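You operate a simulated robot arm through the tools that you are given. There is no shell and no other tool. Be economical: measure what you need, move in short steps, check, and stop when the job is done.

Carry out the task below with a simulated two-armed robot. There is one attempt and no reset: what you move stays moved.

JOB
On the top of the end table, fold the grey rag in half, so that its two short edges meet.

The check looks at the end state, three seconds after you hand in, the way a careful person would. Anything else that was tipped, shoved, dropped, spilled or broken makes it a failure. Flat cloth is picked up by pressing the open fingertips on it (5 to 10 N) and closing them slowly along it; thin cloth reads only 2 to 8 mm in the jaws.

ROBOT AND FRAMES
Two 7-joint arms with two-finger parallel grippers on one trunk, on a base that drives. Base frame: it is fixed to the floor where the robot stands at the start and does not move with it; the origin is under the middle of the robot, x ahead of it, y to its left, z up. Readings come in mm, rad, newtons and seconds.
The left shoulder is at the start at [71, 156, 1005], the right one opposite. Places, roughly: top of the end table [700, 300, 700]. Payload 3.91 kg a hand.
The TCP of each hand is the grasp point between the finger pads, 30 mm short of the fingertips. In the tool frame z runs along the fingers and y along their closing line. Largest opening 110 mm; finger width 20, thickness 10; the body of the gripper, 48 by 112 mm, starts 55 mm behind the TCP.
Orientation is that of the tool frame in the base frame, as a unit quaternion [x, y, z, w]. With the fingers straight down and closing along the base's y, the tool's x points along the base's -x, its y along +y and its z along -z.

CONTROLS
- The arms move only by the tool play_rows. It takes "left_series", "right_series" or both (then of equal length, played together; a hand with none holds still); each is a list of rows, each a list of 3 entries, a list of its own where there are three numbers: the shift along the base's x, y, z in units of 50 mm (1.0 is 50 mm), then the turn, a rotation vector about the base's x, y, z in units of 8 degrees (1.0 is 8 degrees), then the closure, from 0 (fully open) to 1 (shut). In form: [[[dx, dy, dz], [wx, wy, wz], fingers], ...]. A call has 1 to 8 rows; each row shifts and turns the commanded pose from where the row before left it. A call with a number of a shift or a turn outside -1 to 1 is refused whole. Rows are played at 5 a second. More than 50 mm and 0.15 rad between two rows, or a gripper value outside its range, and nothing of the call is played. Where a pose cannot be reached the arm comes as near as it can. A force on the tool above 40 N (or 10 N above the force at the start of the call, whichever is more), or a blocked arm, ends the call early, and 0.2 s more pass. Each finger travels about 108 mm/s and halts on what it meets, pressing with about 36 N; the grip force reading is that of the motor and also rises with nothing between the fingers. The clock runs only during rows and for 0.2 s after the last one: add rows that do not move to give the fingers time. It gives the time, the measured TCP pose, the force on the tool (base axes), the opening and the grip force at its end, in the units of the frame above (readings bear some noise), with the torque about the TCP (base axes, N m) and any sound that the robot's microphone picked up.
- Cameras (640 x 400 px; columns grow to the right, rows downward): "scene" is now at [131.6, 30.7, 1227.8]; the picture's right is [0.36, -0.93, -0.00], its down [-0.65, -0.25, -0.71] and it looks along [0.67, 0.26, -0.70] (base axes); focal length 259 px, centre (320, 200). "left" rides on the left gripper at [72, -17, -103] in its tool frame; the picture's right is [0.23, 0.97, 0.00], its down [-0.76, 0.18, -0.62] and it looks along [-0.61, 0.14, 0.78] (tool axes); focal length 222 px, centre (320, 200). "right" rides on the right gripper at [72, 17, -103] in its tool frame; the picture's right is [-0.23, 0.97, 0.00], its down [-0.76, -0.18, -0.62] and it looks along [-0.61, -0.14, 0.78] (tool axes); focal length 222 px, centre (320, 200). There is no depth. A picture from a camera that has moved, and an enlarged one, comes with that camera's place and axes in the base frame and with its lens. The place of the scene camera against the robot may be out by one fixed shift of up to 12 mm in any direction.
- get_image(camera): a new picture of that camera. It takes no simulated time.
- slide_trunk(by): slides the trunk up (or, below 0, down) by that many mm; the arms and the scene camera ride with it, the base frame stays. It gives what a move gives, with no picture.
- roll_base(legs): drives the robot by 1 to 6 legs, each [ahead, left, turn to the left] in mm, mm and rad, along the robot's own axes; the way and the turn of a leg run together, so that a leg with both is an arc; at most 1500 mm and 3.142 rad a leg. The arms and the cameras ride along, it lands a little off, and it stops where it bumps. It gives what a move gives.
- turn_head(pan, tilt): turns the head with the scene camera to pan (to the left, within 1.501 rad either way) and tilt (down, from -0.506 to 1.204), counted from straight ahead of the robot. It gives what a move gives.
- zoom(camera, box): a new picture of the part [left, top, right, bottom] of that camera's present view, enlarged. It takes no simulated time.
- close_job(): hands the job in; it is judged then, once.

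Go step by step. Nothing tells you exact positions but the pictures and the camera data: compare them with the known pose of the tool, close in by small moves and look again before you grip or let go. The budget is 120 turns and 100 pictures, counting those below and the enlarged ones. Unless the task says otherwise, let go and move clear before handing in, and close with one line.

The tools are called after "Emit:" as a command line: name --argument value ..., lists and objects as JSON in quotes. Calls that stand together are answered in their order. play_rows: Moves the arms, as the interface text tells. Its arguments: {"type":"object","properties":{"left_series":{"type":"array","items":{"type":"array"}},"right_series":{"type":"array","items":{"type":"array"}}},"required":[]} The other tools are called the same way: slide_trunk (by) slides the trunk up or down; roll_base (legs) drives the base; turn_head (pan, tilt) turns the head that bears the scene camera; get_image (camera) takes a picture; zoom (camera, box) takes an enlarged picture of a part of a camera's view; close_job () hands the job in.

At the start:

```text
time: 0.0
left_ee_pos: [780.6, 470.8, 869.9]
left_tcp_rot: [0.0, 1.0, 0.0, 0.001]
left_wrist_force: [-0.2, -0.2, 0.3]
left_wrist_torque: [0.0, -0.03, 0.01]
left_width: 110.3
left_gripper_force: 0.0
right_ee_pos: [872.9, -156.1, 893.9]
right_tcp_rot: [0.0, 1.0, 0.0, 0.0]
right_wrist_force: [-0.4, -0.3, -0.1]
right_wrist_torque: [-0.02, 0.0, 0.03]
right_width: 110.1
right_gripper_force: 0.1
trunk travel left (down, up): [-450.0, 490.0]
robot x, y, heading: [-2.0, -0.4, 0.003]
head pan, tilt: [0.372, 0.775]
```

scene: 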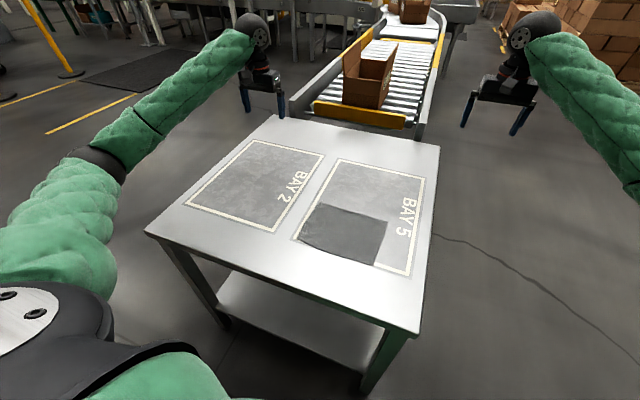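
right: 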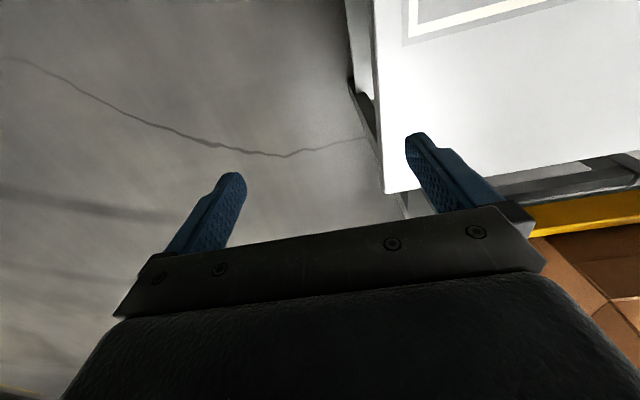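
left: 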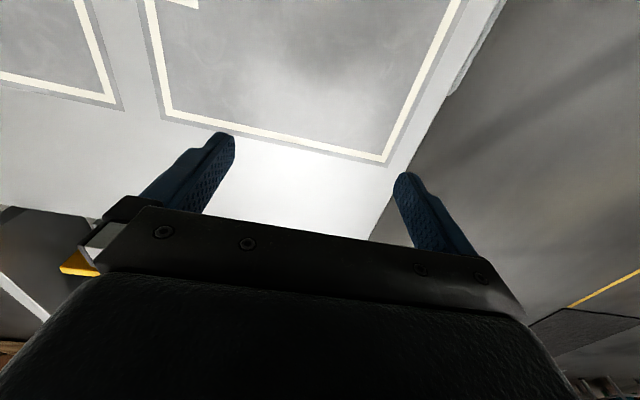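

I see an end table with two printed bays and a darker grey cloth lying over a corner of BAY 5. I'll enlarge that part to find its outline.

Emit:
zoom --camera "scene" --box '[270, 150, 450, 290]'

Emit:
zoom --camera "scene" --box '[150, 110, 450, 300]'

```text
2.86 times, centred on (360, 220) of scene
camera zoom: at [131.6, 30.7, 1227.8], right [0.36, -0.93, 0.0], down [-0.65, -0.25, -0.71], along [0.67, 0.26, -0.7], focal length 739 px, centre (206, 143)
```

zoom: 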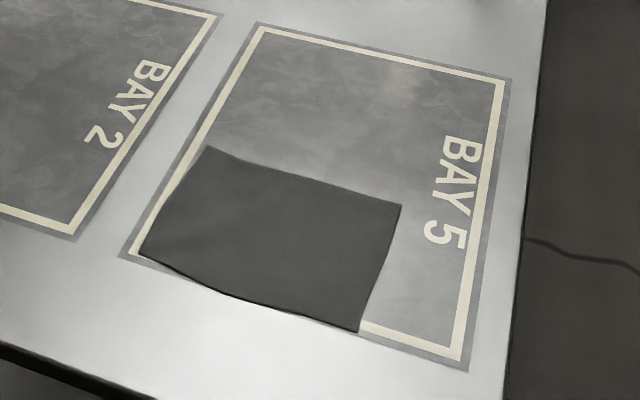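

```text
2.11 times, centred on (300, 205) of scene
camera zoom: at [131.6, 30.7, 1227.8], right [0.36, -0.93, 0.0], down [-0.65, -0.25, -0.71], along [0.67, 0.26, -0.7], focal length 544 px, centre (362, 190)
```

zoom: 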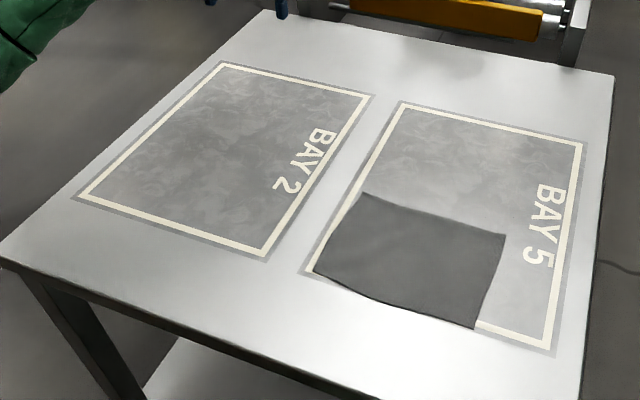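

The rag is about 197 mm along y (y≈30 to 228) by 148 mm along x (x≈477 to 625), so the short edges run along x at y≈30 and y≈228. I want to work from the right side of the table, facing +y, so both hands can take the far short edge. First I'll check that the floor there is free.

Emit:
turn_head --pan -0.9 --tilt 0.6

Emit:
get_image --camera "scene"

```text
time: 1.4
left_ee_pos: [779.2, 470.5, 868.5]
left_tcp_rot: [0.0, 1.0, -0.001, 0.001]
left_wrist_force: [0.1, 0.0, 0.0]
left_wrist_torque: [-0.02, 0.02, -0.01]
left_width: 110.0
left_gripper_force: 0.0
right_ee_pos: [872.3, -157.2, 895.8]
right_tcp_rot: [0.0, 1.0, 0.0, 0.0]
right_wrist_force: [0.1, 0.4, 0.0]
right_wrist_torque: [-0.01, 0.0, 0.04]
right_width: 109.8
right_gripper_force: 0.1
trunk travel left (down, up): [-450.0, 490.0]
robot x, y, heading: [3.7, -0.0, 0.005]
head pan, tilt: [-0.901, 0.6]
```

```text
94 pictures are left
camera scene: at [110.3, -68.3, 1242.6], right [-0.78, -0.62, 0.0], down [-0.35, 0.44, -0.82], along [0.51, -0.65, -0.57], focal length 259 px, centre (320, 200)
```

scene: 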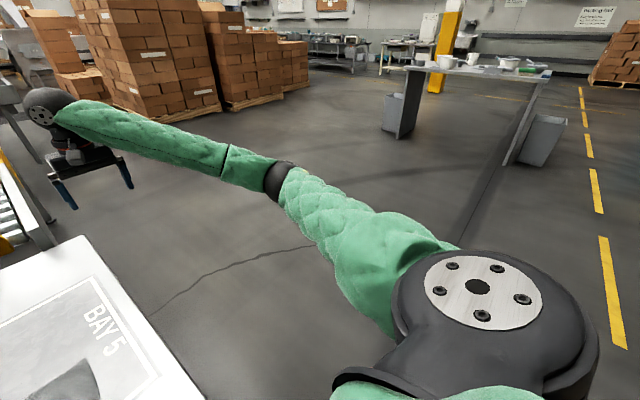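

The floor to the right is free. I'll drive right, turn left and come up to the right side of the table.

Emit:
roll_base --legs '[[0, -780, 0], [0, 0, 1.566]]'

Emit:
turn_head --pan 0.0 --tilt 0.75

Emit:
get_image --camera "scene"

```text
time: 9.5
left_ee_pos: [-485.0, -8.8, 868.1]
left_tcp_rot: [0.716, -0.698, 0.0, 0.0]
left_wrist_force: [0.4, 0.0, -0.3]
left_wrist_torque: [-0.05, 0.02, 0.02]
left_width: 110.1
left_gripper_force: 0.0
right_ee_pos: [138.5, 99.8, 894.7]
right_tcp_rot: [0.716, -0.698, 0.0, 0.0]
right_wrist_force: [-0.4, 0.3, 0.1]
right_wrist_torque: [0.03, -0.05, -0.01]
right_width: 109.9
right_gripper_force: 0.1
trunk travel left (down, up): [-450.0, 490.0]
robot x, y, heading: [2.4, -776.7, 1.596]
head pan, tilt: [-0.901, 0.6]
```

```text
time: 10.7
left_ee_pos: [-485.0, -9.4, 869.1]
left_tcp_rot: [0.716, -0.698, -0.001, 0.0]
left_wrist_force: [-0.4, -1.0, 0.6]
left_wrist_torque: [0.0, -0.01, 0.01]
left_width: 109.9
left_gripper_force: 0.1
right_ee_pos: [139.1, 99.4, 894.4]
right_tcp_rot: [0.716, -0.698, 0.0, -0.001]
right_wrist_force: [0.2, -0.2, -0.2]
right_wrist_torque: [-0.01, -0.02, 0.0]
right_width: 109.9
right_gripper_force: 0.2
trunk travel left (down, up): [-450.0, 490.0]
robot x, y, heading: [7.9, -775.0, 1.6]
head pan, tilt: [0.0, 0.75]
```

```text
93 pictures are left
camera scene: at [6.5, -642.1, 1229.7], right [1.0, 0.03, 0.0], down [0.02, -0.68, -0.73], along [-0.02, 0.73, -0.68], focal length 259 px, centre (320, 200)
```

scene: 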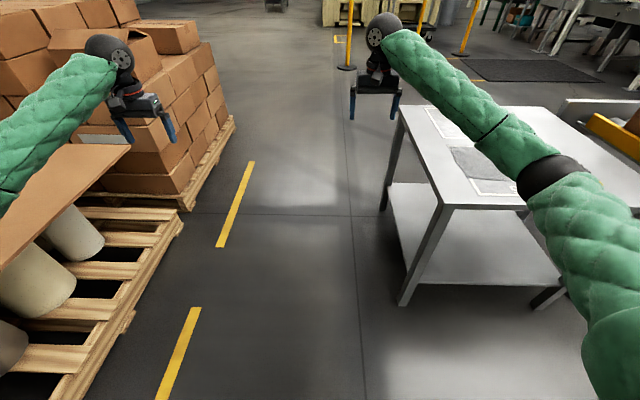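

Clear of everything. Now I'll shift right along the table and a little ahead.

Emit:
roll_base --legs '[[0, -541, -0.029], [115, 0, 0]]'

Emit:
turn_head --pan 0.0 --tilt 0.7

Emit:
get_image --camera "scene"

```text
time: 14.6
left_ee_pos: [67.6, 127.8, 868.6]
left_tcp_rot: [-0.706, 0.708, -0.001, 0.001]
left_wrist_force: [-0.6, 0.4, 0.5]
left_wrist_torque: [-0.02, 0.04, 0.01]
left_width: 110.1
left_gripper_force: 0.0
right_ee_pos: [694.8, 220.2, 892.2]
right_tcp_rot: [-0.706, 0.708, -0.002, -0.001]
right_wrist_force: [0.5, -0.6, -0.1]
right_wrist_torque: [-0.04, -0.01, 0.0]
right_width: 110.0
right_gripper_force: 0.0
trunk travel left (down, up): [-450.0, 490.0]
robot x, y, heading: [539.8, -651.9, 1.571]
head pan, tilt: [0.0, 0.75]
```

```text
time: 15.2
left_ee_pos: [67.8, 125.8, 867.7]
left_tcp_rot: [-0.707, 0.707, 0.0, 0.0]
left_wrist_force: [-0.6, -0.2, -0.4]
left_wrist_torque: [-0.03, -0.04, 0.05]
left_width: 109.9
left_gripper_force: 0.1
right_ee_pos: [695.6, 218.2, 894.5]
right_tcp_rot: [-0.706, 0.708, 0.0, 0.0]
right_wrist_force: [-0.3, -0.7, -0.4]
right_wrist_torque: [-0.03, -0.05, 0.02]
right_width: 110.2
right_gripper_force: 0.0
trunk travel left (down, up): [-450.0, 490.0]
robot x, y, heading: [534.6, -653.4, 1.568]
head pan, tilt: [0.0, 0.7]
```

```text
92 pictures are left
camera scene: at [542.1, -517.5, 1234.0], right [1.0, 0.0, 0.0], down [0.0, -0.64, -0.76], along [0.0, 0.76, -0.64], focal length 259 px, centre (320, 200)
```

scene: 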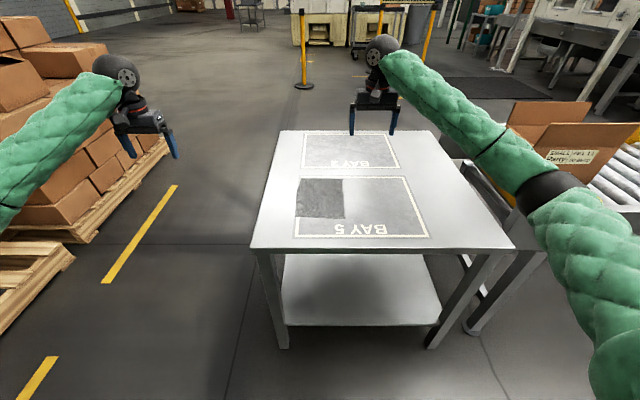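

I'm in place; the rag lies ahead of me. I'll enlarge it to measure its corners from here.

Emit:
zoom --camera "scene" --box '[280, 160, 380, 235]'

Emit:
get_image --camera "right"

```text
5.33 times, centred on (330, 198) of scene
camera zoom: at [542.1, -517.5, 1234.0], right [1.0, 0.0, 0.0], down [0.0, -0.64, -0.76], along [0.0, 0.76, -0.64], focal length 1379 px, centre (267, 213)
```

zoom: 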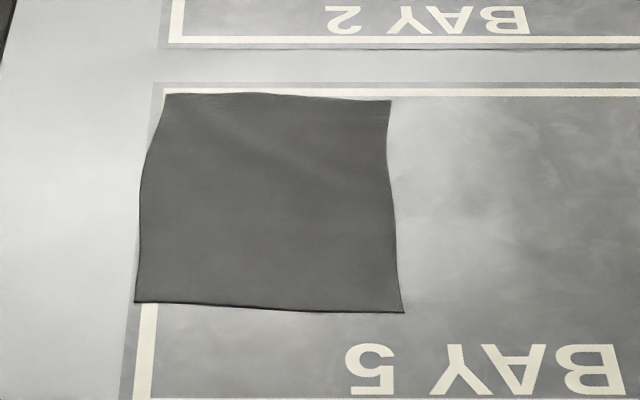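

```text
90 pictures are left
camera right: at [678.5, 144.9, 996.6], right [-0.97, 0.23, 0.0], down [0.18, 0.76, 0.62], along [0.14, 0.61, -0.78], focal length 222 px, centre (320, 200)
```

right: 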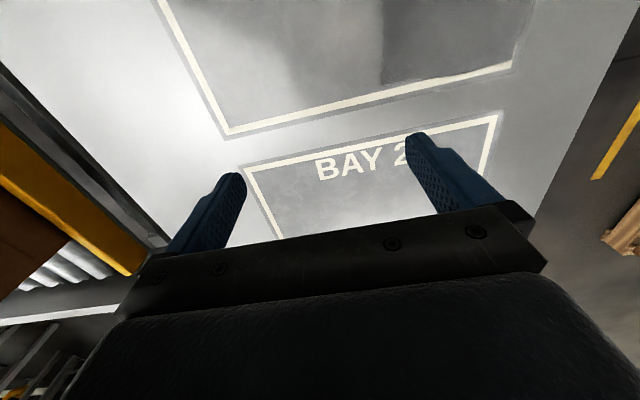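

Rag corners (x, y) come out at about A(626,228), D(477,235), B(620,29) and C(471,37). I'll fold the far short edge D–A towards me onto B–C. The right hand goes first, above corner A with a partly closed gap.

Emit:
play_rows --right_series '[[[-1, 0, -1], [0, 0, 0], 0.6], [[-0.98, 0.04, -0.9], [0, 0, 0], 0.64], [[0, 0, 0], [0, 0, 0], 0.64]]'

Emit:
get_image --camera "right"

Emit:
zoom --camera "scene" --box '[280, 130, 400, 220]'

```text
refused: row 1 steps farther than a row can; nothing moved
```

```text
89 pictures are left
camera right: at [678.5, 144.9, 996.6], right [-0.97, 0.23, 0.0], down [0.18, 0.76, 0.62], along [0.14, 0.61, -0.78], focal length 222 px, centre (320, 200)
```

right: 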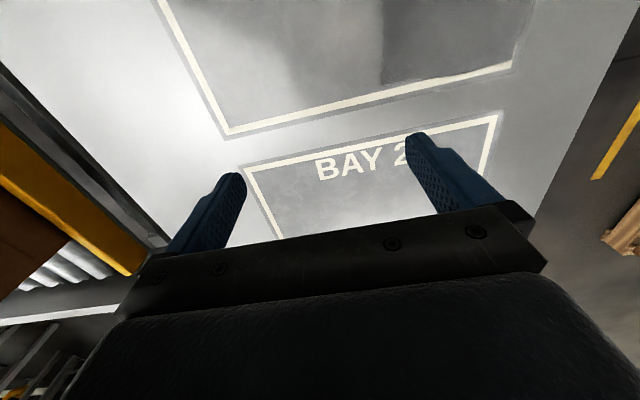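

```text
4.44 times, centred on (340, 175) of scene
camera zoom: at [542.1, -517.5, 1234.0], right [1.0, 0.0, 0.0], down [0.0, -0.64, -0.76], along [0.0, 0.76, -0.64], focal length 1149 px, centre (231, 311)
```

zoom: 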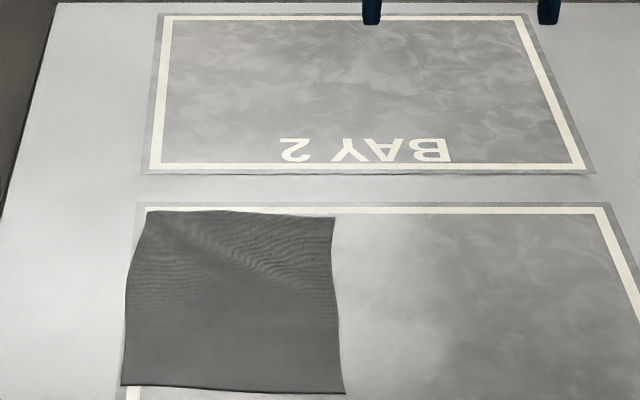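

The row length limit is 50 mm in total, so I'll split the same move into smaller rows.

Emit:
play_rows --right_series '[[[-0.66, 0, -0.63], [0, 0, 0], 0.4], [[-0.66, 0.04, -0.63], [0, 0, 0], 0.64], [[-0.66, 0, -0.63], [0, 0, 0], 0.64], [[0, 0, 0], [0, 0, 0], 0.64]]'

Emit:
get_image --camera "right"

Emit:
zoom --camera "scene" --box '[280, 130, 400, 220]'

```text
time: 16.2
left_ee_pos: [68.2, 126.8, 868.6]
left_tcp_rot: [-0.706, 0.708, 0.0, 0.0]
left_wrist_force: [-0.6, 0.2, 0.2]
left_wrist_torque: [-0.05, 0.0, -0.03]
left_width: 110.0
left_gripper_force: 0.1
right_ee_pos: [596.5, 220.9, 799.1]
right_tcp_rot: [-0.706, 0.708, 0.0, 0.0]
right_wrist_force: [0.0, 0.2, -0.3]
right_wrist_torque: [-0.03, 0.0, 0.02]
right_width: 39.6
right_gripper_force: 0.1
trunk travel left (down, up): [-450.0, 490.0]
robot x, y, heading: [538.0, -655.7, 1.568]
head pan, tilt: [0.0, 0.7]
```

```text
87 pictures are left
camera right: at [579.3, 146.8, 902.6], right [-0.97, 0.23, 0.0], down [0.18, 0.76, 0.62], along [0.14, 0.61, -0.78], focal length 222 px, centre (320, 200)
```

right: 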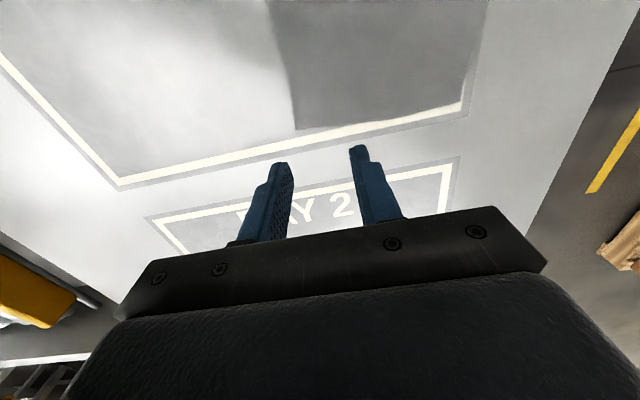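

```text
4.44 times, centred on (340, 175) of scene
camera zoom: at [542.4, -517.6, 1234.1], right [1.0, 0.0, 0.0], down [0.0, -0.64, -0.76], along [0.0, 0.76, -0.64], focal length 1149 px, centre (231, 311)
```

zoom: 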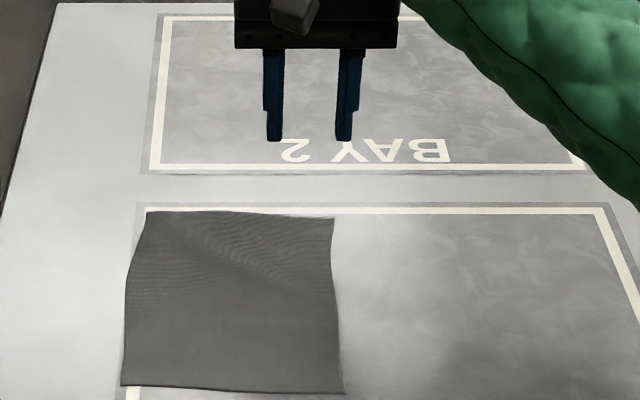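

Seen through the hand camera, the scene camera's shift puts corner A nearer (618,219) and D near (471,230). I'll come lower over the corner and look again.

Emit:
play_rows --right_series '[[[-0.12, -0.2, -0.6], [0, 0, 0], 0.64], [[0, 0, -0.5], [0, 0, 0], 0.64]]'

Emit:
zoom --camera "right" --box '[200, 40, 440, 190]'

Emit:
zoom --camera "scene" --box '[290, 160, 370, 210]'

```text
time: 16.8
left_ee_pos: [65.4, 123.4, 873.5]
left_tcp_rot: [-0.706, 0.708, 0.001, 0.002]
left_wrist_force: [-0.1, 0.0, 0.6]
left_wrist_torque: [-0.02, 0.0, -0.01]
left_width: 109.9
left_gripper_force: 0.1
right_ee_pos: [591.1, 207.8, 753.6]
right_tcp_rot: [-0.706, 0.708, 0.002, 0.004]
right_wrist_force: [0.5, -0.8, -0.6]
right_wrist_torque: [0.02, 0.02, -0.03]
right_width: 39.3
right_gripper_force: 0.0
trunk travel left (down, up): [-450.0, 490.0]
robot x, y, heading: [544.1, -653.3, 1.569]
head pan, tilt: [0.0, 0.7]
```

```text
2.67 times, centred on (320, 115) of right
camera zoom: at [573.6, 133.4, 855.5], right [-0.97, 0.23, 0.0], down [0.18, 0.76, 0.63], along [0.14, 0.61, -0.78], focal length 592 px, centre (320, 427)
```

zoom: 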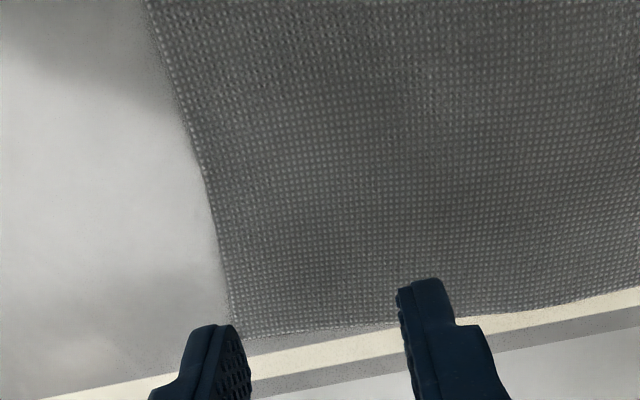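

```text
8.00 times, centred on (330, 185) of scene
camera zoom: at [539.2, -522.9, 1236.5], right [1.0, 0.0, 0.0], down [0.0, -0.64, -0.77], along [0.0, 0.77, -0.64], focal length 2069 px, centre (240, 320)
```

zoom: 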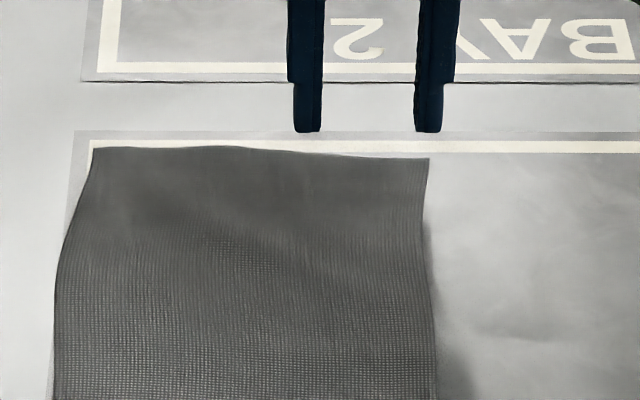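

The corner is at about (618,217). I'll shift the hand slightly inward so both fingertips lie on the cloth, then descend until they press.

Emit:
play_rows --right_series '[[[-0.12, 0.04, -0.3], [0, 0, 0], 0.64], [[0, 0, -0.06], [0, 0, 0], 0.64]]'

```text
time: 17.4
left_ee_pos: [68.5, 121.8, 873.5]
left_tcp_rot: [-0.706, 0.708, 0.002, 0.001]
left_wrist_force: [-0.4, 0.5, 0.5]
left_wrist_torque: [0.01, 0.0, 0.02]
left_width: 110.2
left_gripper_force: 0.1
right_ee_pos: [587.6, 209.0, 731.6]
right_tcp_rot: [-0.706, 0.709, 0.001, 0.002]
right_wrist_force: [-0.1, -0.1, 0.2]
right_wrist_torque: [0.0, 0.0, 0.01]
right_width: 39.7
right_gripper_force: 0.1
trunk travel left (down, up): [-450.0, 490.0]
robot x, y, heading: [537.8, -657.2, 1.569]
head pan, tilt: [0.0, 0.7]
```

Emit:
play_rows --right_series '[[[0, 0, -0.04], [0, 0, 0], 0.64], [[0, 0, 0], [0, 0, 0], 0.64]]'

Emit:
zoom --camera "right" --box '[200, 40, 440, 190]'

```text
time: 18.0
left_ee_pos: [70.3, 121.0, 874.3]
left_tcp_rot: [-0.707, 0.707, 0.002, 0.001]
left_wrist_force: [-0.9, -0.6, -0.2]
left_wrist_torque: [-0.01, -0.02, 0.0]
left_width: 110.0
left_gripper_force: 0.1
right_ee_pos: [585.8, 207.7, 730.2]
right_tcp_rot: [-0.706, 0.708, 0.001, 0.002]
right_wrist_force: [-0.3, -0.4, 0.3]
right_wrist_torque: [-0.01, 0.0, 0.01]
right_width: 39.6
right_gripper_force: 0.0
trunk travel left (down, up): [-450.0, 490.0]
robot x, y, heading: [540.8, -657.1, 1.569]
head pan, tilt: [0.0, 0.7]
```

```text
2.67 times, centred on (320, 115) of right
camera zoom: at [569.4, 133.7, 832.1], right [-0.97, 0.23, 0.0], down [0.18, 0.76, 0.63], along [0.14, 0.61, -0.78], focal length 592 px, centre (320, 427)
```

zoom: 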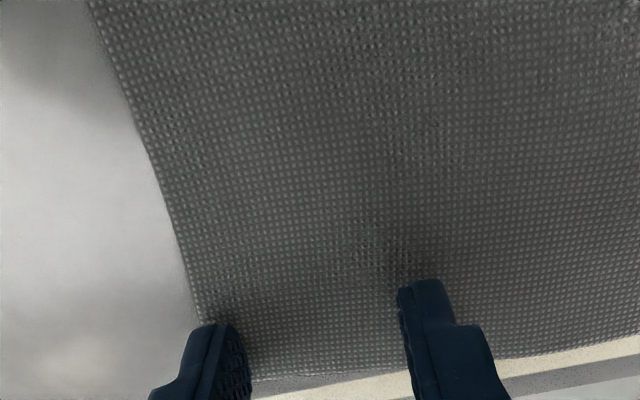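

The outer fingertip is right at the side edge, so I'll shift 5 mm inward and press down a little.

Emit:
play_rows --right_series '[[[-0.12, 0.03, 0], [0, 0, 0], 0.64], [[0, 0, -0.04], [0, 0, 0], 0.64], [[0, 0, 0], [0, 0, 0], 0.64]]'

```text
time: 18.8
left_ee_pos: [70.6, 121.3, 875.2]
left_tcp_rot: [-0.706, 0.708, 0.003, 0.003]
left_wrist_force: [0.5, -0.9, -0.1]
left_wrist_torque: [0.02, -0.03, 0.02]
left_width: 110.1
left_gripper_force: 0.1
right_ee_pos: [583.4, 209.4, 730.3]
right_tcp_rot: [-0.705, 0.709, 0.003, 0.002]
right_wrist_force: [0.3, -0.5, 0.0]
right_wrist_torque: [-0.07, 0.01, 0.0]
right_width: 39.2
right_gripper_force: 0.0
trunk travel left (down, up): [-450.0, 490.0]
robot x, y, heading: [540.7, -655.4, 1.568]
head pan, tilt: [0.0, 0.7]
```

Emit:
play_rows --right_series '[[[0, 0, -0.05], [0, 0, 0], 0.64], [[0, 0, 0], [0, 0, 0], 0.64]]'

```text
time: 19.4
left_ee_pos: [69.4, 121.0, 874.1]
left_tcp_rot: [-0.706, 0.708, 0.002, 0.003]
left_wrist_force: [-0.6, -0.7, -0.1]
left_wrist_torque: [-0.03, -0.02, 0.01]
left_width: 110.0
left_gripper_force: 0.0
right_ee_pos: [580.2, 209.5, 728.2]
right_tcp_rot: [-0.706, 0.709, 0.002, 0.003]
right_wrist_force: [-0.3, -0.5, 0.3]
right_wrist_torque: [-0.02, 0.01, 0.01]
right_width: 39.5
right_gripper_force: 0.1
trunk travel left (down, up): [-450.0, 490.0]
robot x, y, heading: [539.9, -651.9, 1.569]
head pan, tilt: [0.0, 0.7]
```

Emit:
play_rows --right_series '[[[0, 0, -0.05], [0, 0, 0], 0.64], [[0, 0, 0], [0, 0, 0], 0.64]]'

```text
time: 20.0
left_ee_pos: [68.0, 119.6, 875.2]
left_tcp_rot: [-0.706, 0.708, 0.003, 0.002]
left_wrist_force: [0.7, 0.6, 0.1]
left_wrist_torque: [-0.02, 0.01, 0.01]
left_width: 110.0
left_gripper_force: 0.0
right_ee_pos: [579.8, 210.4, 727.1]
right_tcp_rot: [-0.707, 0.708, 0.004, 0.004]
right_wrist_force: [6.0, -1.7, 29.1]
right_wrist_torque: [-0.08, -0.59, -0.03]
right_width: 40.0
right_gripper_force: 0.7
trunk travel left (down, up): [-450.0, 490.0]
robot x, y, heading: [536.6, -652.1, 1.572]
head pan, tilt: [0.0, 0.7]
```

Contact came in hard (29 N), so I'll ease up to the 5–10 N band.

Emit:
play_rows --right_series '[[[0, 0, 0.025], [0, 0, 0], 0.64], [[0, 0, 0], [0, 0, 0], 0.64]]'

```text
time: 20.6
left_ee_pos: [68.0, 120.1, 874.5]
left_tcp_rot: [-0.707, 0.708, 0.002, 0.003]
left_wrist_force: [-1.1, -0.5, -0.5]
left_wrist_torque: [0.0, 0.03, 0.0]
left_width: 110.0
left_gripper_force: 0.1
right_ee_pos: [579.3, 210.2, 727.5]
right_tcp_rot: [-0.707, 0.708, 0.003, 0.003]
right_wrist_force: [5.7, 0.8, 36.1]
right_wrist_torque: [-0.02, -0.64, 0.01]
right_width: 39.9
right_gripper_force: 0.4
trunk travel left (down, up): [-450.0, 490.0]
robot x, y, heading: [536.8, -657.7, 1.571]
head pan, tilt: [0.0, 0.7]
```

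Emit:
play_rows --right_series '[[[0, 0, 0.04], [0, 0, 0], 0.64], [[0, 0, 0], [0, 0, 0], 0.64]]'

```text
time: 21.2
left_ee_pos: [68.5, 120.4, 875.4]
left_tcp_rot: [-0.706, 0.708, 0.002, 0.003]
left_wrist_force: [-0.1, 0.3, -0.2]
left_wrist_torque: [0.02, -0.02, 0.02]
left_width: 109.8
left_gripper_force: 0.1
right_ee_pos: [578.6, 209.8, 728.0]
right_tcp_rot: [-0.706, 0.708, 0.001, 0.004]
right_wrist_force: [0.1, 3.3, 18.4]
right_wrist_torque: [0.11, -0.16, 0.04]
right_width: 39.7
right_gripper_force: 0.0
trunk travel left (down, up): [-450.0, 490.0]
robot x, y, heading: [536.6, -655.0, 1.566]
head pan, tilt: [0.0, 0.7]
```

Emit:
play_rows --right_series '[[[0, 0, 0.015], [0, 0, 0], 0.64], [[0, 0, 0], [0, 0, 0], 0.64]]'

Emit:
zoom --camera "right" --box '[200, 40, 440, 190]'

```text
time: 21.8
left_ee_pos: [69.2, 121.8, 874.3]
left_tcp_rot: [-0.706, 0.708, 0.002, 0.003]
left_wrist_force: [-0.3, -0.3, 0.7]
left_wrist_torque: [0.04, -0.04, 0.0]
left_width: 110.0
left_gripper_force: 0.1
right_ee_pos: [581.6, 210.6, 729.7]
right_tcp_rot: [-0.705, 0.709, 0.002, 0.003]
right_wrist_force: [0.2, -0.2, 0.2]
right_wrist_torque: [-0.02, 0.0, 0.0]
right_width: 39.6
right_gripper_force: 0.0
trunk travel left (down, up): [-450.0, 490.0]
robot x, y, heading: [534.6, -652.6, 1.566]
head pan, tilt: [0.0, 0.7]
```

```text
2.67 times, centred on (320, 115) of right
camera zoom: at [563.7, 135.7, 831.5], right [-0.97, 0.23, 0.0], down [0.18, 0.76, 0.63], along [0.15, 0.61, -0.78], focal length 592 px, centre (320, 427)
```

zoom: 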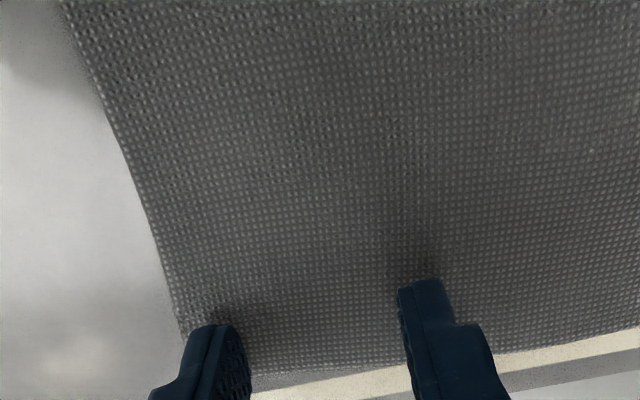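

Placement on the corner is good. I'll press lightly and start closing slowly.

Emit:
play_rows --right_series '[[[0, 0, -0.02], [0, 0, 0], 0.64], [[0, 0, 0], [0, 0, 0], 0.66], [[0, 0, 0], [0, 0, 0], 0.68], [[0, 0, 0], [0, 0, 0], 0.7]]'

```text
time: 22.8
left_ee_pos: [67.8, 121.3, 874.6]
left_tcp_rot: [-0.707, 0.708, 0.003, 0.003]
left_wrist_force: [-1.1, -0.4, 0.1]
left_wrist_torque: [-0.01, -0.03, 0.02]
left_width: 109.9
left_gripper_force: 0.0
right_ee_pos: [582.7, 211.3, 733.9]
right_tcp_rot: [-0.705, 0.709, 0.003, 0.005]
right_wrist_force: [0.4, 0.0, -0.5]
right_wrist_torque: [0.04, -0.01, 0.02]
right_width: 33.1
right_gripper_force: 0.1
trunk travel left (down, up): [-450.0, 490.0]
robot x, y, heading: [538.4, -651.1, 1.57]
head pan, tilt: [0.0, 0.7]
```

The hand drifted up by some mm, so I'll reopen and lower again until I feel contact.

Emit:
play_rows --right_series '[[[0, 0, -0.03], [0, 0, 0], 0.64], [[0, 0, -0.03], [0, 0, 0], 0.64]]'

```text
time: 23.4
left_ee_pos: [68.4, 119.4, 877.4]
left_tcp_rot: [-0.707, 0.707, 0.003, 0.003]
left_wrist_force: [0.3, -0.9, -0.7]
left_wrist_torque: [-0.03, 0.0, -0.06]
left_width: 110.0
left_gripper_force: 0.0
right_ee_pos: [583.9, 213.4, 733.7]
right_tcp_rot: [-0.705, 0.709, 0.005, 0.008]
right_wrist_force: [0.4, 0.0, -0.7]
right_wrist_torque: [-0.01, -0.04, 0.0]
right_width: 39.5
right_gripper_force: 0.0
trunk travel left (down, up): [-450.0, 490.0]
robot x, y, heading: [537.0, -653.4, 1.572]
head pan, tilt: [0.0, 0.7]
```

Emit:
play_rows --right_series '[[[0, 0, -0.04], [0, 0, 0], 0.64], [[0, 0, -0.03], [0, 0, 0], 0.64], [[0, 0, 0], [0, 0, 0], 0.64]]'

```text
time: 24.2
left_ee_pos: [68.4, 119.7, 878.2]
left_tcp_rot: [-0.706, 0.708, 0.004, 0.004]
left_wrist_force: [0.3, 0.3, 0.0]
left_wrist_torque: [-0.02, 0.0, -0.01]
left_width: 110.1
left_gripper_force: 0.0
right_ee_pos: [583.0, 212.2, 734.2]
right_tcp_rot: [-0.704, 0.71, 0.006, 0.009]
right_wrist_force: [0.8, -0.2, -0.7]
right_wrist_torque: [0.0, 0.02, 0.01]
right_width: 39.4
right_gripper_force: 0.2
trunk travel left (down, up): [-450.0, 490.0]
robot x, y, heading: [538.3, -653.2, 1.574]
head pan, tilt: [0.0, 0.7]
```

The readings don't follow the commands, so I'll look at whether the fingertips really are off the cloth.

Emit:
zoom --camera "right" --box '[200, 40, 440, 190]'

Emit:
zoom --camera "scene" --box '[290, 150, 370, 200]'

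```text
2.67 times, centred on (320, 115) of right
camera zoom: at [565.6, 136.7, 835.2], right [-0.97, 0.23, 0.0], down [0.18, 0.75, 0.64], along [0.15, 0.62, -0.77], focal length 592 px, centre (320, 427)
```

zoom: 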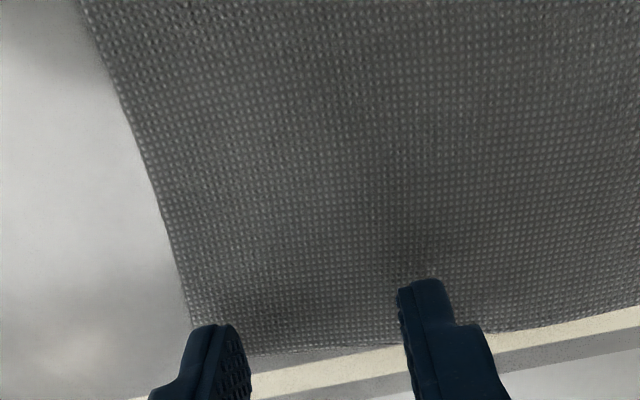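

```text
8.00 times, centred on (330, 175) of scene
camera zoom: at [541.0, -528.8, 1236.9], right [1.0, 0.0, 0.0], down [0.0, -0.64, -0.77], along [0.0, 0.77, -0.64], focal length 2069 px, centre (240, 400)
```

zoom: 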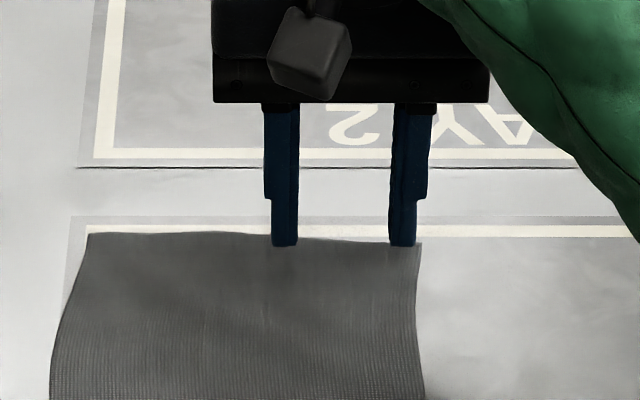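

Emit:
play_rows --right_series '[[[0, 0, -0.05], [0, 0, 0], 0.64], [[0, 0, -0.05], [0, 0, 0], 0.64], [[0, 0, 0], [0, 0, 0], 0.64]]'

```text
time: 25.2
left_ee_pos: [66.5, 118.7, 873.2]
left_tcp_rot: [-0.705, 0.709, 0.001, 0.005]
left_wrist_force: [0.3, 0.6, -0.4]
left_wrist_torque: [0.01, 0.03, -0.04]
left_width: 110.3
left_gripper_force: 0.1
right_ee_pos: [585.1, 214.5, 735.5]
right_tcp_rot: [-0.702, 0.712, 0.009, 0.016]
right_wrist_force: [-0.6, 0.9, 0.0]
right_wrist_torque: [0.01, -0.05, 0.02]
right_width: 39.5
right_gripper_force: 0.1
trunk travel left (down, up): [-450.0, 490.0]
robot x, y, heading: [539.1, -653.3, 1.57]
head pan, tilt: [0.0, 0.7]
stopped in row 3 (right hand): the arm was blocked; the commanded pose is now the measured one
```

The arm is blocked although the fingers feel nothing, so another link must be touching something. I'll look at the whole view.

Emit:
get_image --camera "scene"

```text
79 pictures are left
camera scene: at [536.5, -530.8, 1234.3], right [1.0, 0.0, 0.01], down [0.0, -0.64, -0.77], along [0.01, 0.77, -0.64], focal length 259 px, centre (320, 200)
```

scene: 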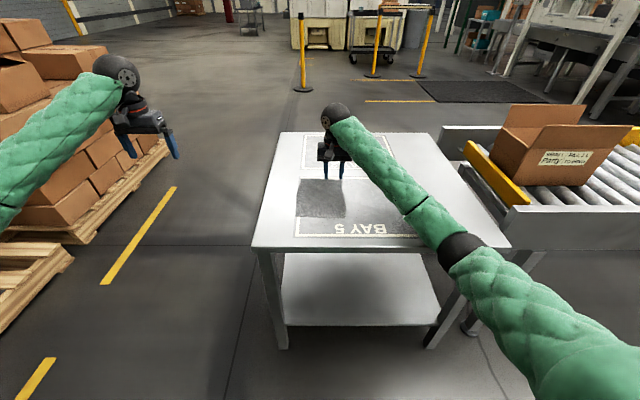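

The right elbow hangs low by the near edge of the table and is probably what's touching. I'll lift the hand, raise the trunk and move a bit closer, so the elbow clears the table.

Emit:
play_rows --right_series '[[[0, 0, 0.6], [0, 0, 0], 0.64], [[0, 0, 0.6], [0, 0, 0], 0.64], [[0, 0, 0.4], [0, 0, 0], 0.64]]'

Emit:
slide_trunk --by 180

Emit:
get_image --camera "scene"

```text
time: 26.0
left_ee_pos: [67.1, 125.5, 870.1]
left_tcp_rot: [-0.707, 0.707, 0.002, 0.001]
left_wrist_force: [-0.5, -0.3, 0.7]
left_wrist_torque: [0.04, 0.01, -0.02]
left_width: 109.7
left_gripper_force: 0.0
right_ee_pos: [583.4, 220.4, 805.8]
right_tcp_rot: [-0.705, 0.709, 0.006, 0.009]
right_wrist_force: [-0.1, -1.1, 0.5]
right_wrist_torque: [0.04, -0.04, -0.04]
right_width: 39.8
right_gripper_force: 0.0
trunk travel left (down, up): [-450.0, 490.0]
robot x, y, heading: [540.1, -651.7, 1.568]
head pan, tilt: [0.0, 0.7]
```

```text
time: 28.0
left_ee_pos: [68.6, 128.2, 1049.1]
left_tcp_rot: [-0.706, 0.708, -0.001, -0.001]
left_wrist_force: [-0.4, 0.2, -0.1]
left_wrist_torque: [0.03, 0.0, -0.01]
left_width: 109.9
left_gripper_force: 0.0
right_ee_pos: [584.2, 221.7, 981.1]
right_tcp_rot: [-0.704, 0.71, 0.004, 0.007]
right_wrist_force: [0.8, -0.4, -0.2]
right_wrist_torque: [-0.01, 0.05, 0.0]
right_width: 39.4
right_gripper_force: 0.0
trunk travel left (down, up): [-630.0, 310.0]
robot x, y, heading: [532.1, -656.9, 1.574]
head pan, tilt: [0.0, 0.7]
```

```text
78 pictures are left
camera scene: at [542.2, -516.7, 1413.8], right [1.0, 0.0, 0.0], down [0.0, -0.64, -0.76], along [0.0, 0.76, -0.64], focal length 259 px, centre (320, 200)
```

scene: 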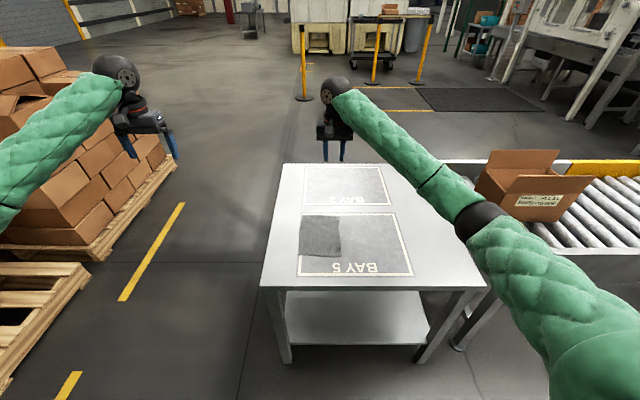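

The robot recovered its stance. I'll drive 50 mm closer for reach, then check the rag with the right hand's camera after coming down again.

Emit:
roll_base --legs '[[50, 0, 0]]'

Emit:
play_rows --right_series '[[[0, -0.3, -0.9], [0, 0, 0], 0.64], [[0, -0.3, -0.9], [0, 0, 0], 0.64], [[0, -0.3, -0.9], [0, 0, 0], 0.64], [[0, -0.1, -0.9], [0, 0, 0], 0.64], [[0, 0, 0], [0, 0, 0], 0.64]]'

Emit:
get_image --camera "scene"

Emit:
get_image --camera "right"

```text
time: 28.9
left_ee_pos: [68.9, 177.9, 1046.5]
left_tcp_rot: [-0.706, 0.708, 0.0, 0.0]
left_wrist_force: [-0.3, 0.7, -0.5]
left_wrist_torque: [-0.05, 0.01, 0.01]
left_width: 109.9
left_gripper_force: 0.1
right_ee_pos: [584.9, 271.0, 981.3]
right_tcp_rot: [-0.704, 0.711, 0.004, 0.006]
right_wrist_force: [0.5, 0.1, 0.2]
right_wrist_torque: [-0.03, 0.0, -0.01]
right_width: 39.6
right_gripper_force: 0.1
trunk travel left (down, up): [-630.0, 310.0]
robot x, y, heading: [536.9, -604.5, 1.571]
head pan, tilt: [0.0, 0.7]
```

```text
time: 30.1
left_ee_pos: [70.8, 176.5, 1049.6]
left_tcp_rot: [-0.706, 0.708, 0.0, 0.0]
left_wrist_force: [0.3, -0.1, 0.3]
left_wrist_torque: [0.02, -0.02, 0.0]
left_width: 110.1
left_gripper_force: 0.1
right_ee_pos: [587.0, 220.9, 801.5]
right_tcp_rot: [-0.704, 0.71, 0.005, 0.007]
right_wrist_force: [-0.8, -0.1, -0.5]
right_wrist_torque: [0.0, 0.01, 0.0]
right_width: 39.9
right_gripper_force: 0.0
trunk travel left (down, up): [-630.0, 310.0]
robot x, y, heading: [532.9, -601.8, 1.567]
head pan, tilt: [0.0, 0.7]
```

```text
77 pictures are left
camera scene: at [542.6, -468.6, 1414.1], right [1.0, 0.0, 0.0], down [0.0, -0.64, -0.76], along [0.0, 0.76, -0.64], focal length 259 px, centre (320, 200)
```

scene: 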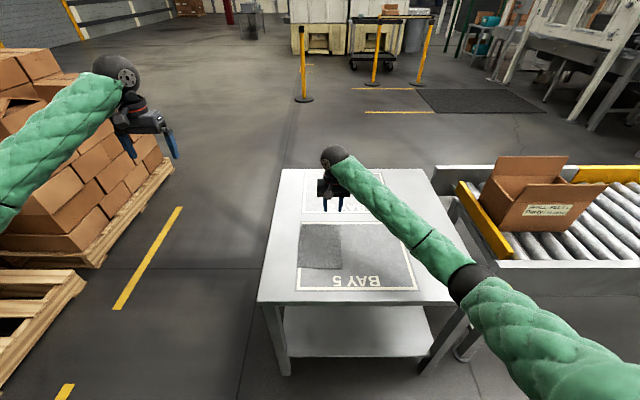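

```text
76 pictures are left
camera right: at [568.1, 144.6, 901.6], right [-0.97, 0.24, 0.0], down [0.18, 0.75, 0.64], along [0.15, 0.62, -0.77], focal length 222 px, centre (320, 200)
```

right: 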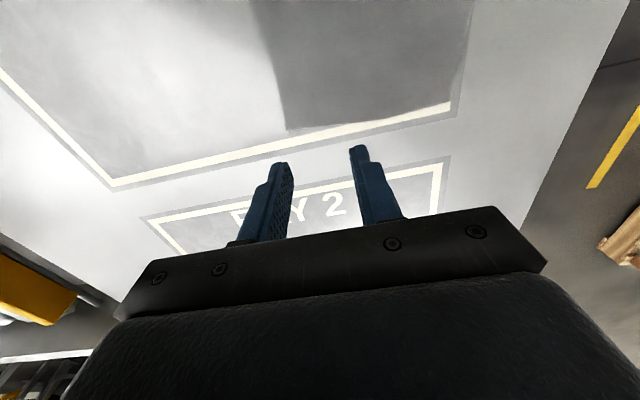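

The rag hasn't moved (corner A ≈ (617,217)). I'll level the hand and descend again at the corner.

Emit:
play_rows --right_series '[[[-0.06, -0.16, -0.5], [-0.12, 0.02, 0.06], 0.64], [[0, 0, -0.5], [0, 0, 0], 0.64], [[0, 0, -0.2], [0, 0, 0], 0.64], [[0, 0, -0.1], [0, 0, 0], 0.64], [[0, 0, 0], [0, 0, 0], 0.64]]'

Emit:
zoom --camera "right" --box '[200, 40, 440, 190]'

```text
time: 31.3
left_ee_pos: [70.0, 177.5, 1048.7]
left_tcp_rot: [-0.706, 0.708, -0.001, -0.001]
left_wrist_force: [-1.0, 0.3, -0.3]
left_wrist_torque: [0.01, 0.0, -0.02]
left_width: 110.2
left_gripper_force: 0.1
right_ee_pos: [582.2, 211.1, 735.2]
right_tcp_rot: [-0.707, 0.707, -0.001, 0.001]
right_wrist_force: [-0.3, 0.3, 0.4]
right_wrist_torque: [0.01, -0.02, -0.05]
right_width: 39.5
right_gripper_force: 0.0
trunk travel left (down, up): [-630.0, 310.0]
robot x, y, heading: [538.9, -604.0, 1.566]
head pan, tilt: [0.0, 0.7]
```

```text
2.67 times, centred on (320, 115) of right
camera zoom: at [565.3, 138.3, 838.4], right [-0.97, 0.23, 0.0], down [0.18, 0.76, 0.62], along [0.14, 0.61, -0.78], focal length 592 px, centre (320, 427)
```

zoom: 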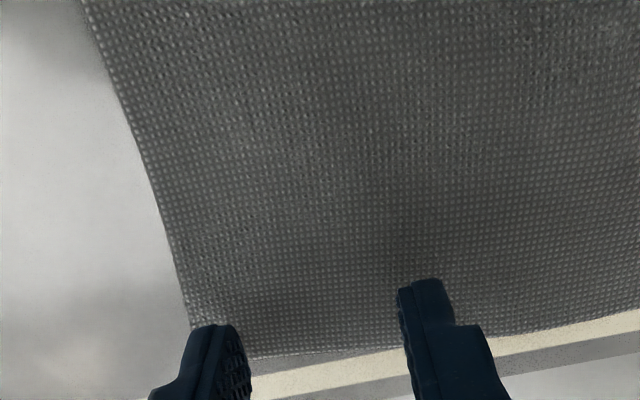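

Steady now. I'll go down in small steps to feel the contact.

Emit:
play_rows --right_series '[[[-0.04, 0, -0.06], [0, 0, 0], 0.64], [[0, 0, -0.03], [0, 0, 0], 0.64], [[0, 0, 0], [0, 0, 0], 0.64]]'

```text
time: 32.1
left_ee_pos: [69.6, 176.5, 1049.0]
left_tcp_rot: [-0.706, 0.708, 0.0, -0.001]
left_wrist_force: [0.3, 0.0, 0.2]
left_wrist_torque: [-0.02, -0.01, 0.01]
left_width: 110.0
left_gripper_force: 0.0
right_ee_pos: [580.2, 211.8, 731.1]
right_tcp_rot: [-0.707, 0.707, 0.0, 0.0]
right_wrist_force: [0.0, 0.4, 0.3]
right_wrist_torque: [-0.03, 0.0, -0.04]
right_width: 39.5
right_gripper_force: 0.1
trunk travel left (down, up): [-630.0, 310.0]
robot x, y, heading: [536.2, -605.9, 1.57]
head pan, tilt: [0.0, 0.7]
```

Emit:
play_rows --right_series '[[[0, 0, -0.03], [0, 0, 0], 0.64], [[0, 0, 0], [0, 0, 0], 0.64]]'

```text
time: 32.7
left_ee_pos: [70.2, 175.7, 1049.0]
left_tcp_rot: [-0.706, 0.708, 0.0, -0.001]
left_wrist_force: [0.3, 0.9, -0.9]
left_wrist_torque: [0.04, -0.02, 0.01]
left_width: 110.1
left_gripper_force: 0.1
right_ee_pos: [580.7, 211.6, 730.7]
right_tcp_rot: [-0.707, 0.707, -0.001, 0.0]
right_wrist_force: [-0.2, 0.2, 0.0]
right_wrist_torque: [0.03, -0.01, -0.02]
right_width: 39.5
right_gripper_force: 0.2
trunk travel left (down, up): [-630.0, 310.0]
robot x, y, heading: [536.3, -606.5, 1.566]
head pan, tilt: [0.0, 0.7]
```

Emit:
play_rows --right_series '[[[0, 0, -0.03], [0, 0, 0], 0.64], [[0, 0, 0], [0, 0, 0], 0.64]]'

```text
time: 33.3
left_ee_pos: [70.5, 177.6, 1048.9]
left_tcp_rot: [-0.705, 0.709, -0.001, -0.001]
left_wrist_force: [0.3, 0.9, 0.3]
left_wrist_torque: [-0.02, 0.02, 0.03]
left_width: 109.9
left_gripper_force: 0.1
right_ee_pos: [579.9, 212.4, 729.3]
right_tcp_rot: [-0.707, 0.707, 0.0, 0.001]
right_wrist_force: [-0.2, 0.0, 0.2]
right_wrist_torque: [0.03, 0.02, -0.01]
right_width: 39.5
right_gripper_force: 0.1
trunk travel left (down, up): [-630.0, 310.0]
robot x, y, heading: [537.3, -608.3, 1.569]
head pan, tilt: [0.0, 0.7]
```

Emit:
play_rows --right_series '[[[0, 0, -0.02], [0, 0, 0], 0.64], [[0, 0, 0], [0, 0, 0], 0.64]]'

```text
time: 33.9
left_ee_pos: [68.8, 177.5, 1048.2]
left_tcp_rot: [-0.706, 0.708, 0.0, 0.0]
left_wrist_force: [0.3, 0.2, -0.6]
left_wrist_torque: [0.01, 0.0, -0.03]
left_width: 110.3
left_gripper_force: 0.1
right_ee_pos: [580.9, 211.8, 728.2]
right_tcp_rot: [0.707, -0.707, 0.0, -0.001]
right_wrist_force: [-0.7, 0.2, 0.0]
right_wrist_torque: [-0.01, -0.02, -0.03]
right_width: 39.7
right_gripper_force: 0.0
trunk travel left (down, up): [-630.0, 310.0]
robot x, y, heading: [537.8, -603.1, 1.566]
head pan, tilt: [0.0, 0.7]
```

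Emit:
play_rows --right_series '[[[0, 0, -0.02], [0, 0, 0], 0.64], [[0, 0, 0], [0, 0, 0], 0.64]]'

```text
time: 34.5
left_ee_pos: [70.4, 176.4, 1047.9]
left_tcp_rot: [-0.706, 0.708, -0.001, -0.001]
left_wrist_force: [-0.4, 0.2, 1.0]
left_wrist_torque: [0.0, -0.02, -0.02]
left_width: 109.9
left_gripper_force: 0.0
right_ee_pos: [580.3, 211.9, 727.5]
right_tcp_rot: [-0.707, 0.708, -0.001, 0.001]
right_wrist_force: [-0.3, 1.2, 2.7]
right_wrist_torque: [-0.01, 0.01, 0.02]
right_width: 39.6
right_gripper_force: 0.0
trunk travel left (down, up): [-630.0, 310.0]
robot x, y, heading: [537.2, -603.7, 1.568]
head pan, tilt: [0.0, 0.7]
```

Contact begins at TCP z≈727.5. I'll add about half a millimetre and close slowly.

Emit:
play_rows --right_series '[[[0, 0, -0.012], [0, 0, 0], 0.64], [[0, 0, 0], [0, 0, 0], 0.67], [[0, 0, 0], [0, 0, 0], 0.7]]'

```text
time: 35.3
left_ee_pos: [70.7, 176.9, 1048.7]
left_tcp_rot: [-0.706, 0.708, 0.001, 0.0]
left_wrist_force: [-0.4, -0.2, -0.6]
left_wrist_torque: [-0.04, -0.01, 0.01]
left_width: 110.2
left_gripper_force: 0.1
right_ee_pos: [579.7, 211.0, 728.1]
right_tcp_rot: [0.707, -0.707, 0.001, -0.001]
right_wrist_force: [-0.2, 1.1, 10.4]
right_wrist_torque: [0.04, -0.08, 0.0]
right_width: 32.5
right_gripper_force: 0.0
trunk travel left (down, up): [-630.0, 310.0]
robot x, y, heading: [533.8, -602.9, 1.572]
head pan, tilt: [0.0, 0.7]
```

Emit:
play_rows --right_series '[[[0, 0, 0], [0, 0, 0], 0.74], [[0, 0, 0], [0, 0, 0], 0.78], [[0, 0, 0], [0, 0, 0], 0.82], [[0, 0, 0], [0, 0, 0], 0.85]]'

Emit:
zoom --camera "right" --box '[200, 40, 440, 190]'

```text
time: 36.3
left_ee_pos: [70.1, 176.4, 1048.8]
left_tcp_rot: [-0.706, 0.708, 0.001, 0.0]
left_wrist_force: [-0.6, 0.1, -0.6]
left_wrist_torque: [-0.01, -0.02, -0.01]
left_width: 109.9
left_gripper_force: 0.1
right_ee_pos: [580.4, 211.7, 725.9]
right_tcp_rot: [-0.707, 0.707, 0.0, 0.002]
right_wrist_force: [-0.4, 0.6, 15.4]
right_wrist_torque: [0.06, -0.03, -0.04]
right_width: 15.5
right_gripper_force: 0.1
trunk travel left (down, up): [-630.0, 310.0]
robot x, y, heading: [538.0, -604.6, 1.571]
head pan, tilt: [0.0, 0.7]
```

```text
2.67 times, centred on (320, 115) of right
camera zoom: at [563.4, 137.8, 829.7], right [-0.97, 0.23, 0.0], down [0.18, 0.76, 0.62], along [0.14, 0.61, -0.78], focal length 592 px, centre (320, 427)
```

zoom: 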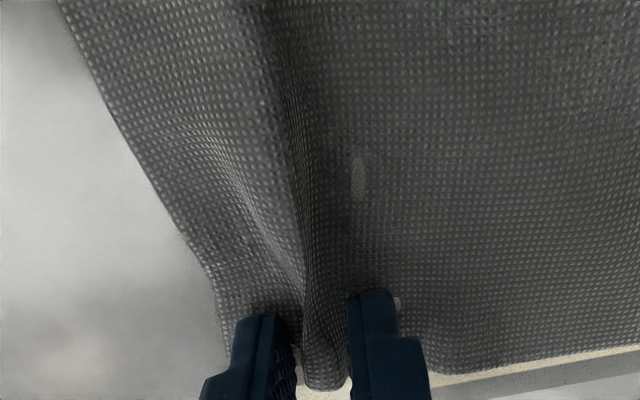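

The ridge rises nicely between the fingers right at the edge. I'll finish closing.

Emit:
play_rows --right_series '[[[0, 0, 0.01], [0, 0, 0], 0.89], [[0, 0, 0.01], [0, 0, 0], 0.93], [[0, 0, 0], [0, 0, 0], 0.97], [[0, 0, 0], [0, 0, 0], 1.0], [[0, 0, 0], [0, 0, 0], 1.0]]'

Emit:
zoom --camera "right" --box '[200, 40, 440, 190]'

```text
time: 37.5
left_ee_pos: [70.3, 175.9, 1049.6]
left_tcp_rot: [-0.706, 0.708, 0.0, 0.0]
left_wrist_force: [0.6, -0.1, -0.3]
left_wrist_torque: [0.0, -0.03, -0.01]
left_width: 110.1
left_gripper_force: 0.1
right_ee_pos: [580.9, 212.4, 727.8]
right_tcp_rot: [-0.707, 0.708, 0.0, 0.001]
right_wrist_force: [0.6, -1.5, 5.1]
right_wrist_torque: [-0.03, -0.02, 0.01]
right_width: 2.3
right_gripper_force: 36.1
trunk travel left (down, up): [-630.0, 310.0]
robot x, y, heading: [538.7, -606.0, 1.566]
head pan, tilt: [0.0, 0.7]
```

```text
2.67 times, centred on (320, 115) of right
camera zoom: at [563.8, 138.1, 830.0], right [-0.97, 0.23, 0.0], down [0.18, 0.76, 0.62], along [0.14, 0.61, -0.78], focal length 592 px, centre (320, 427)
```

zoom: 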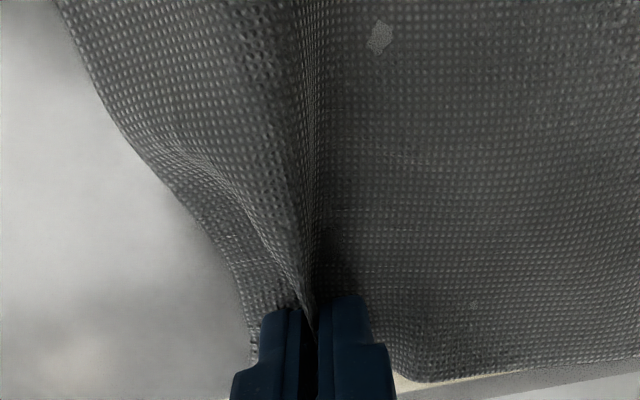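

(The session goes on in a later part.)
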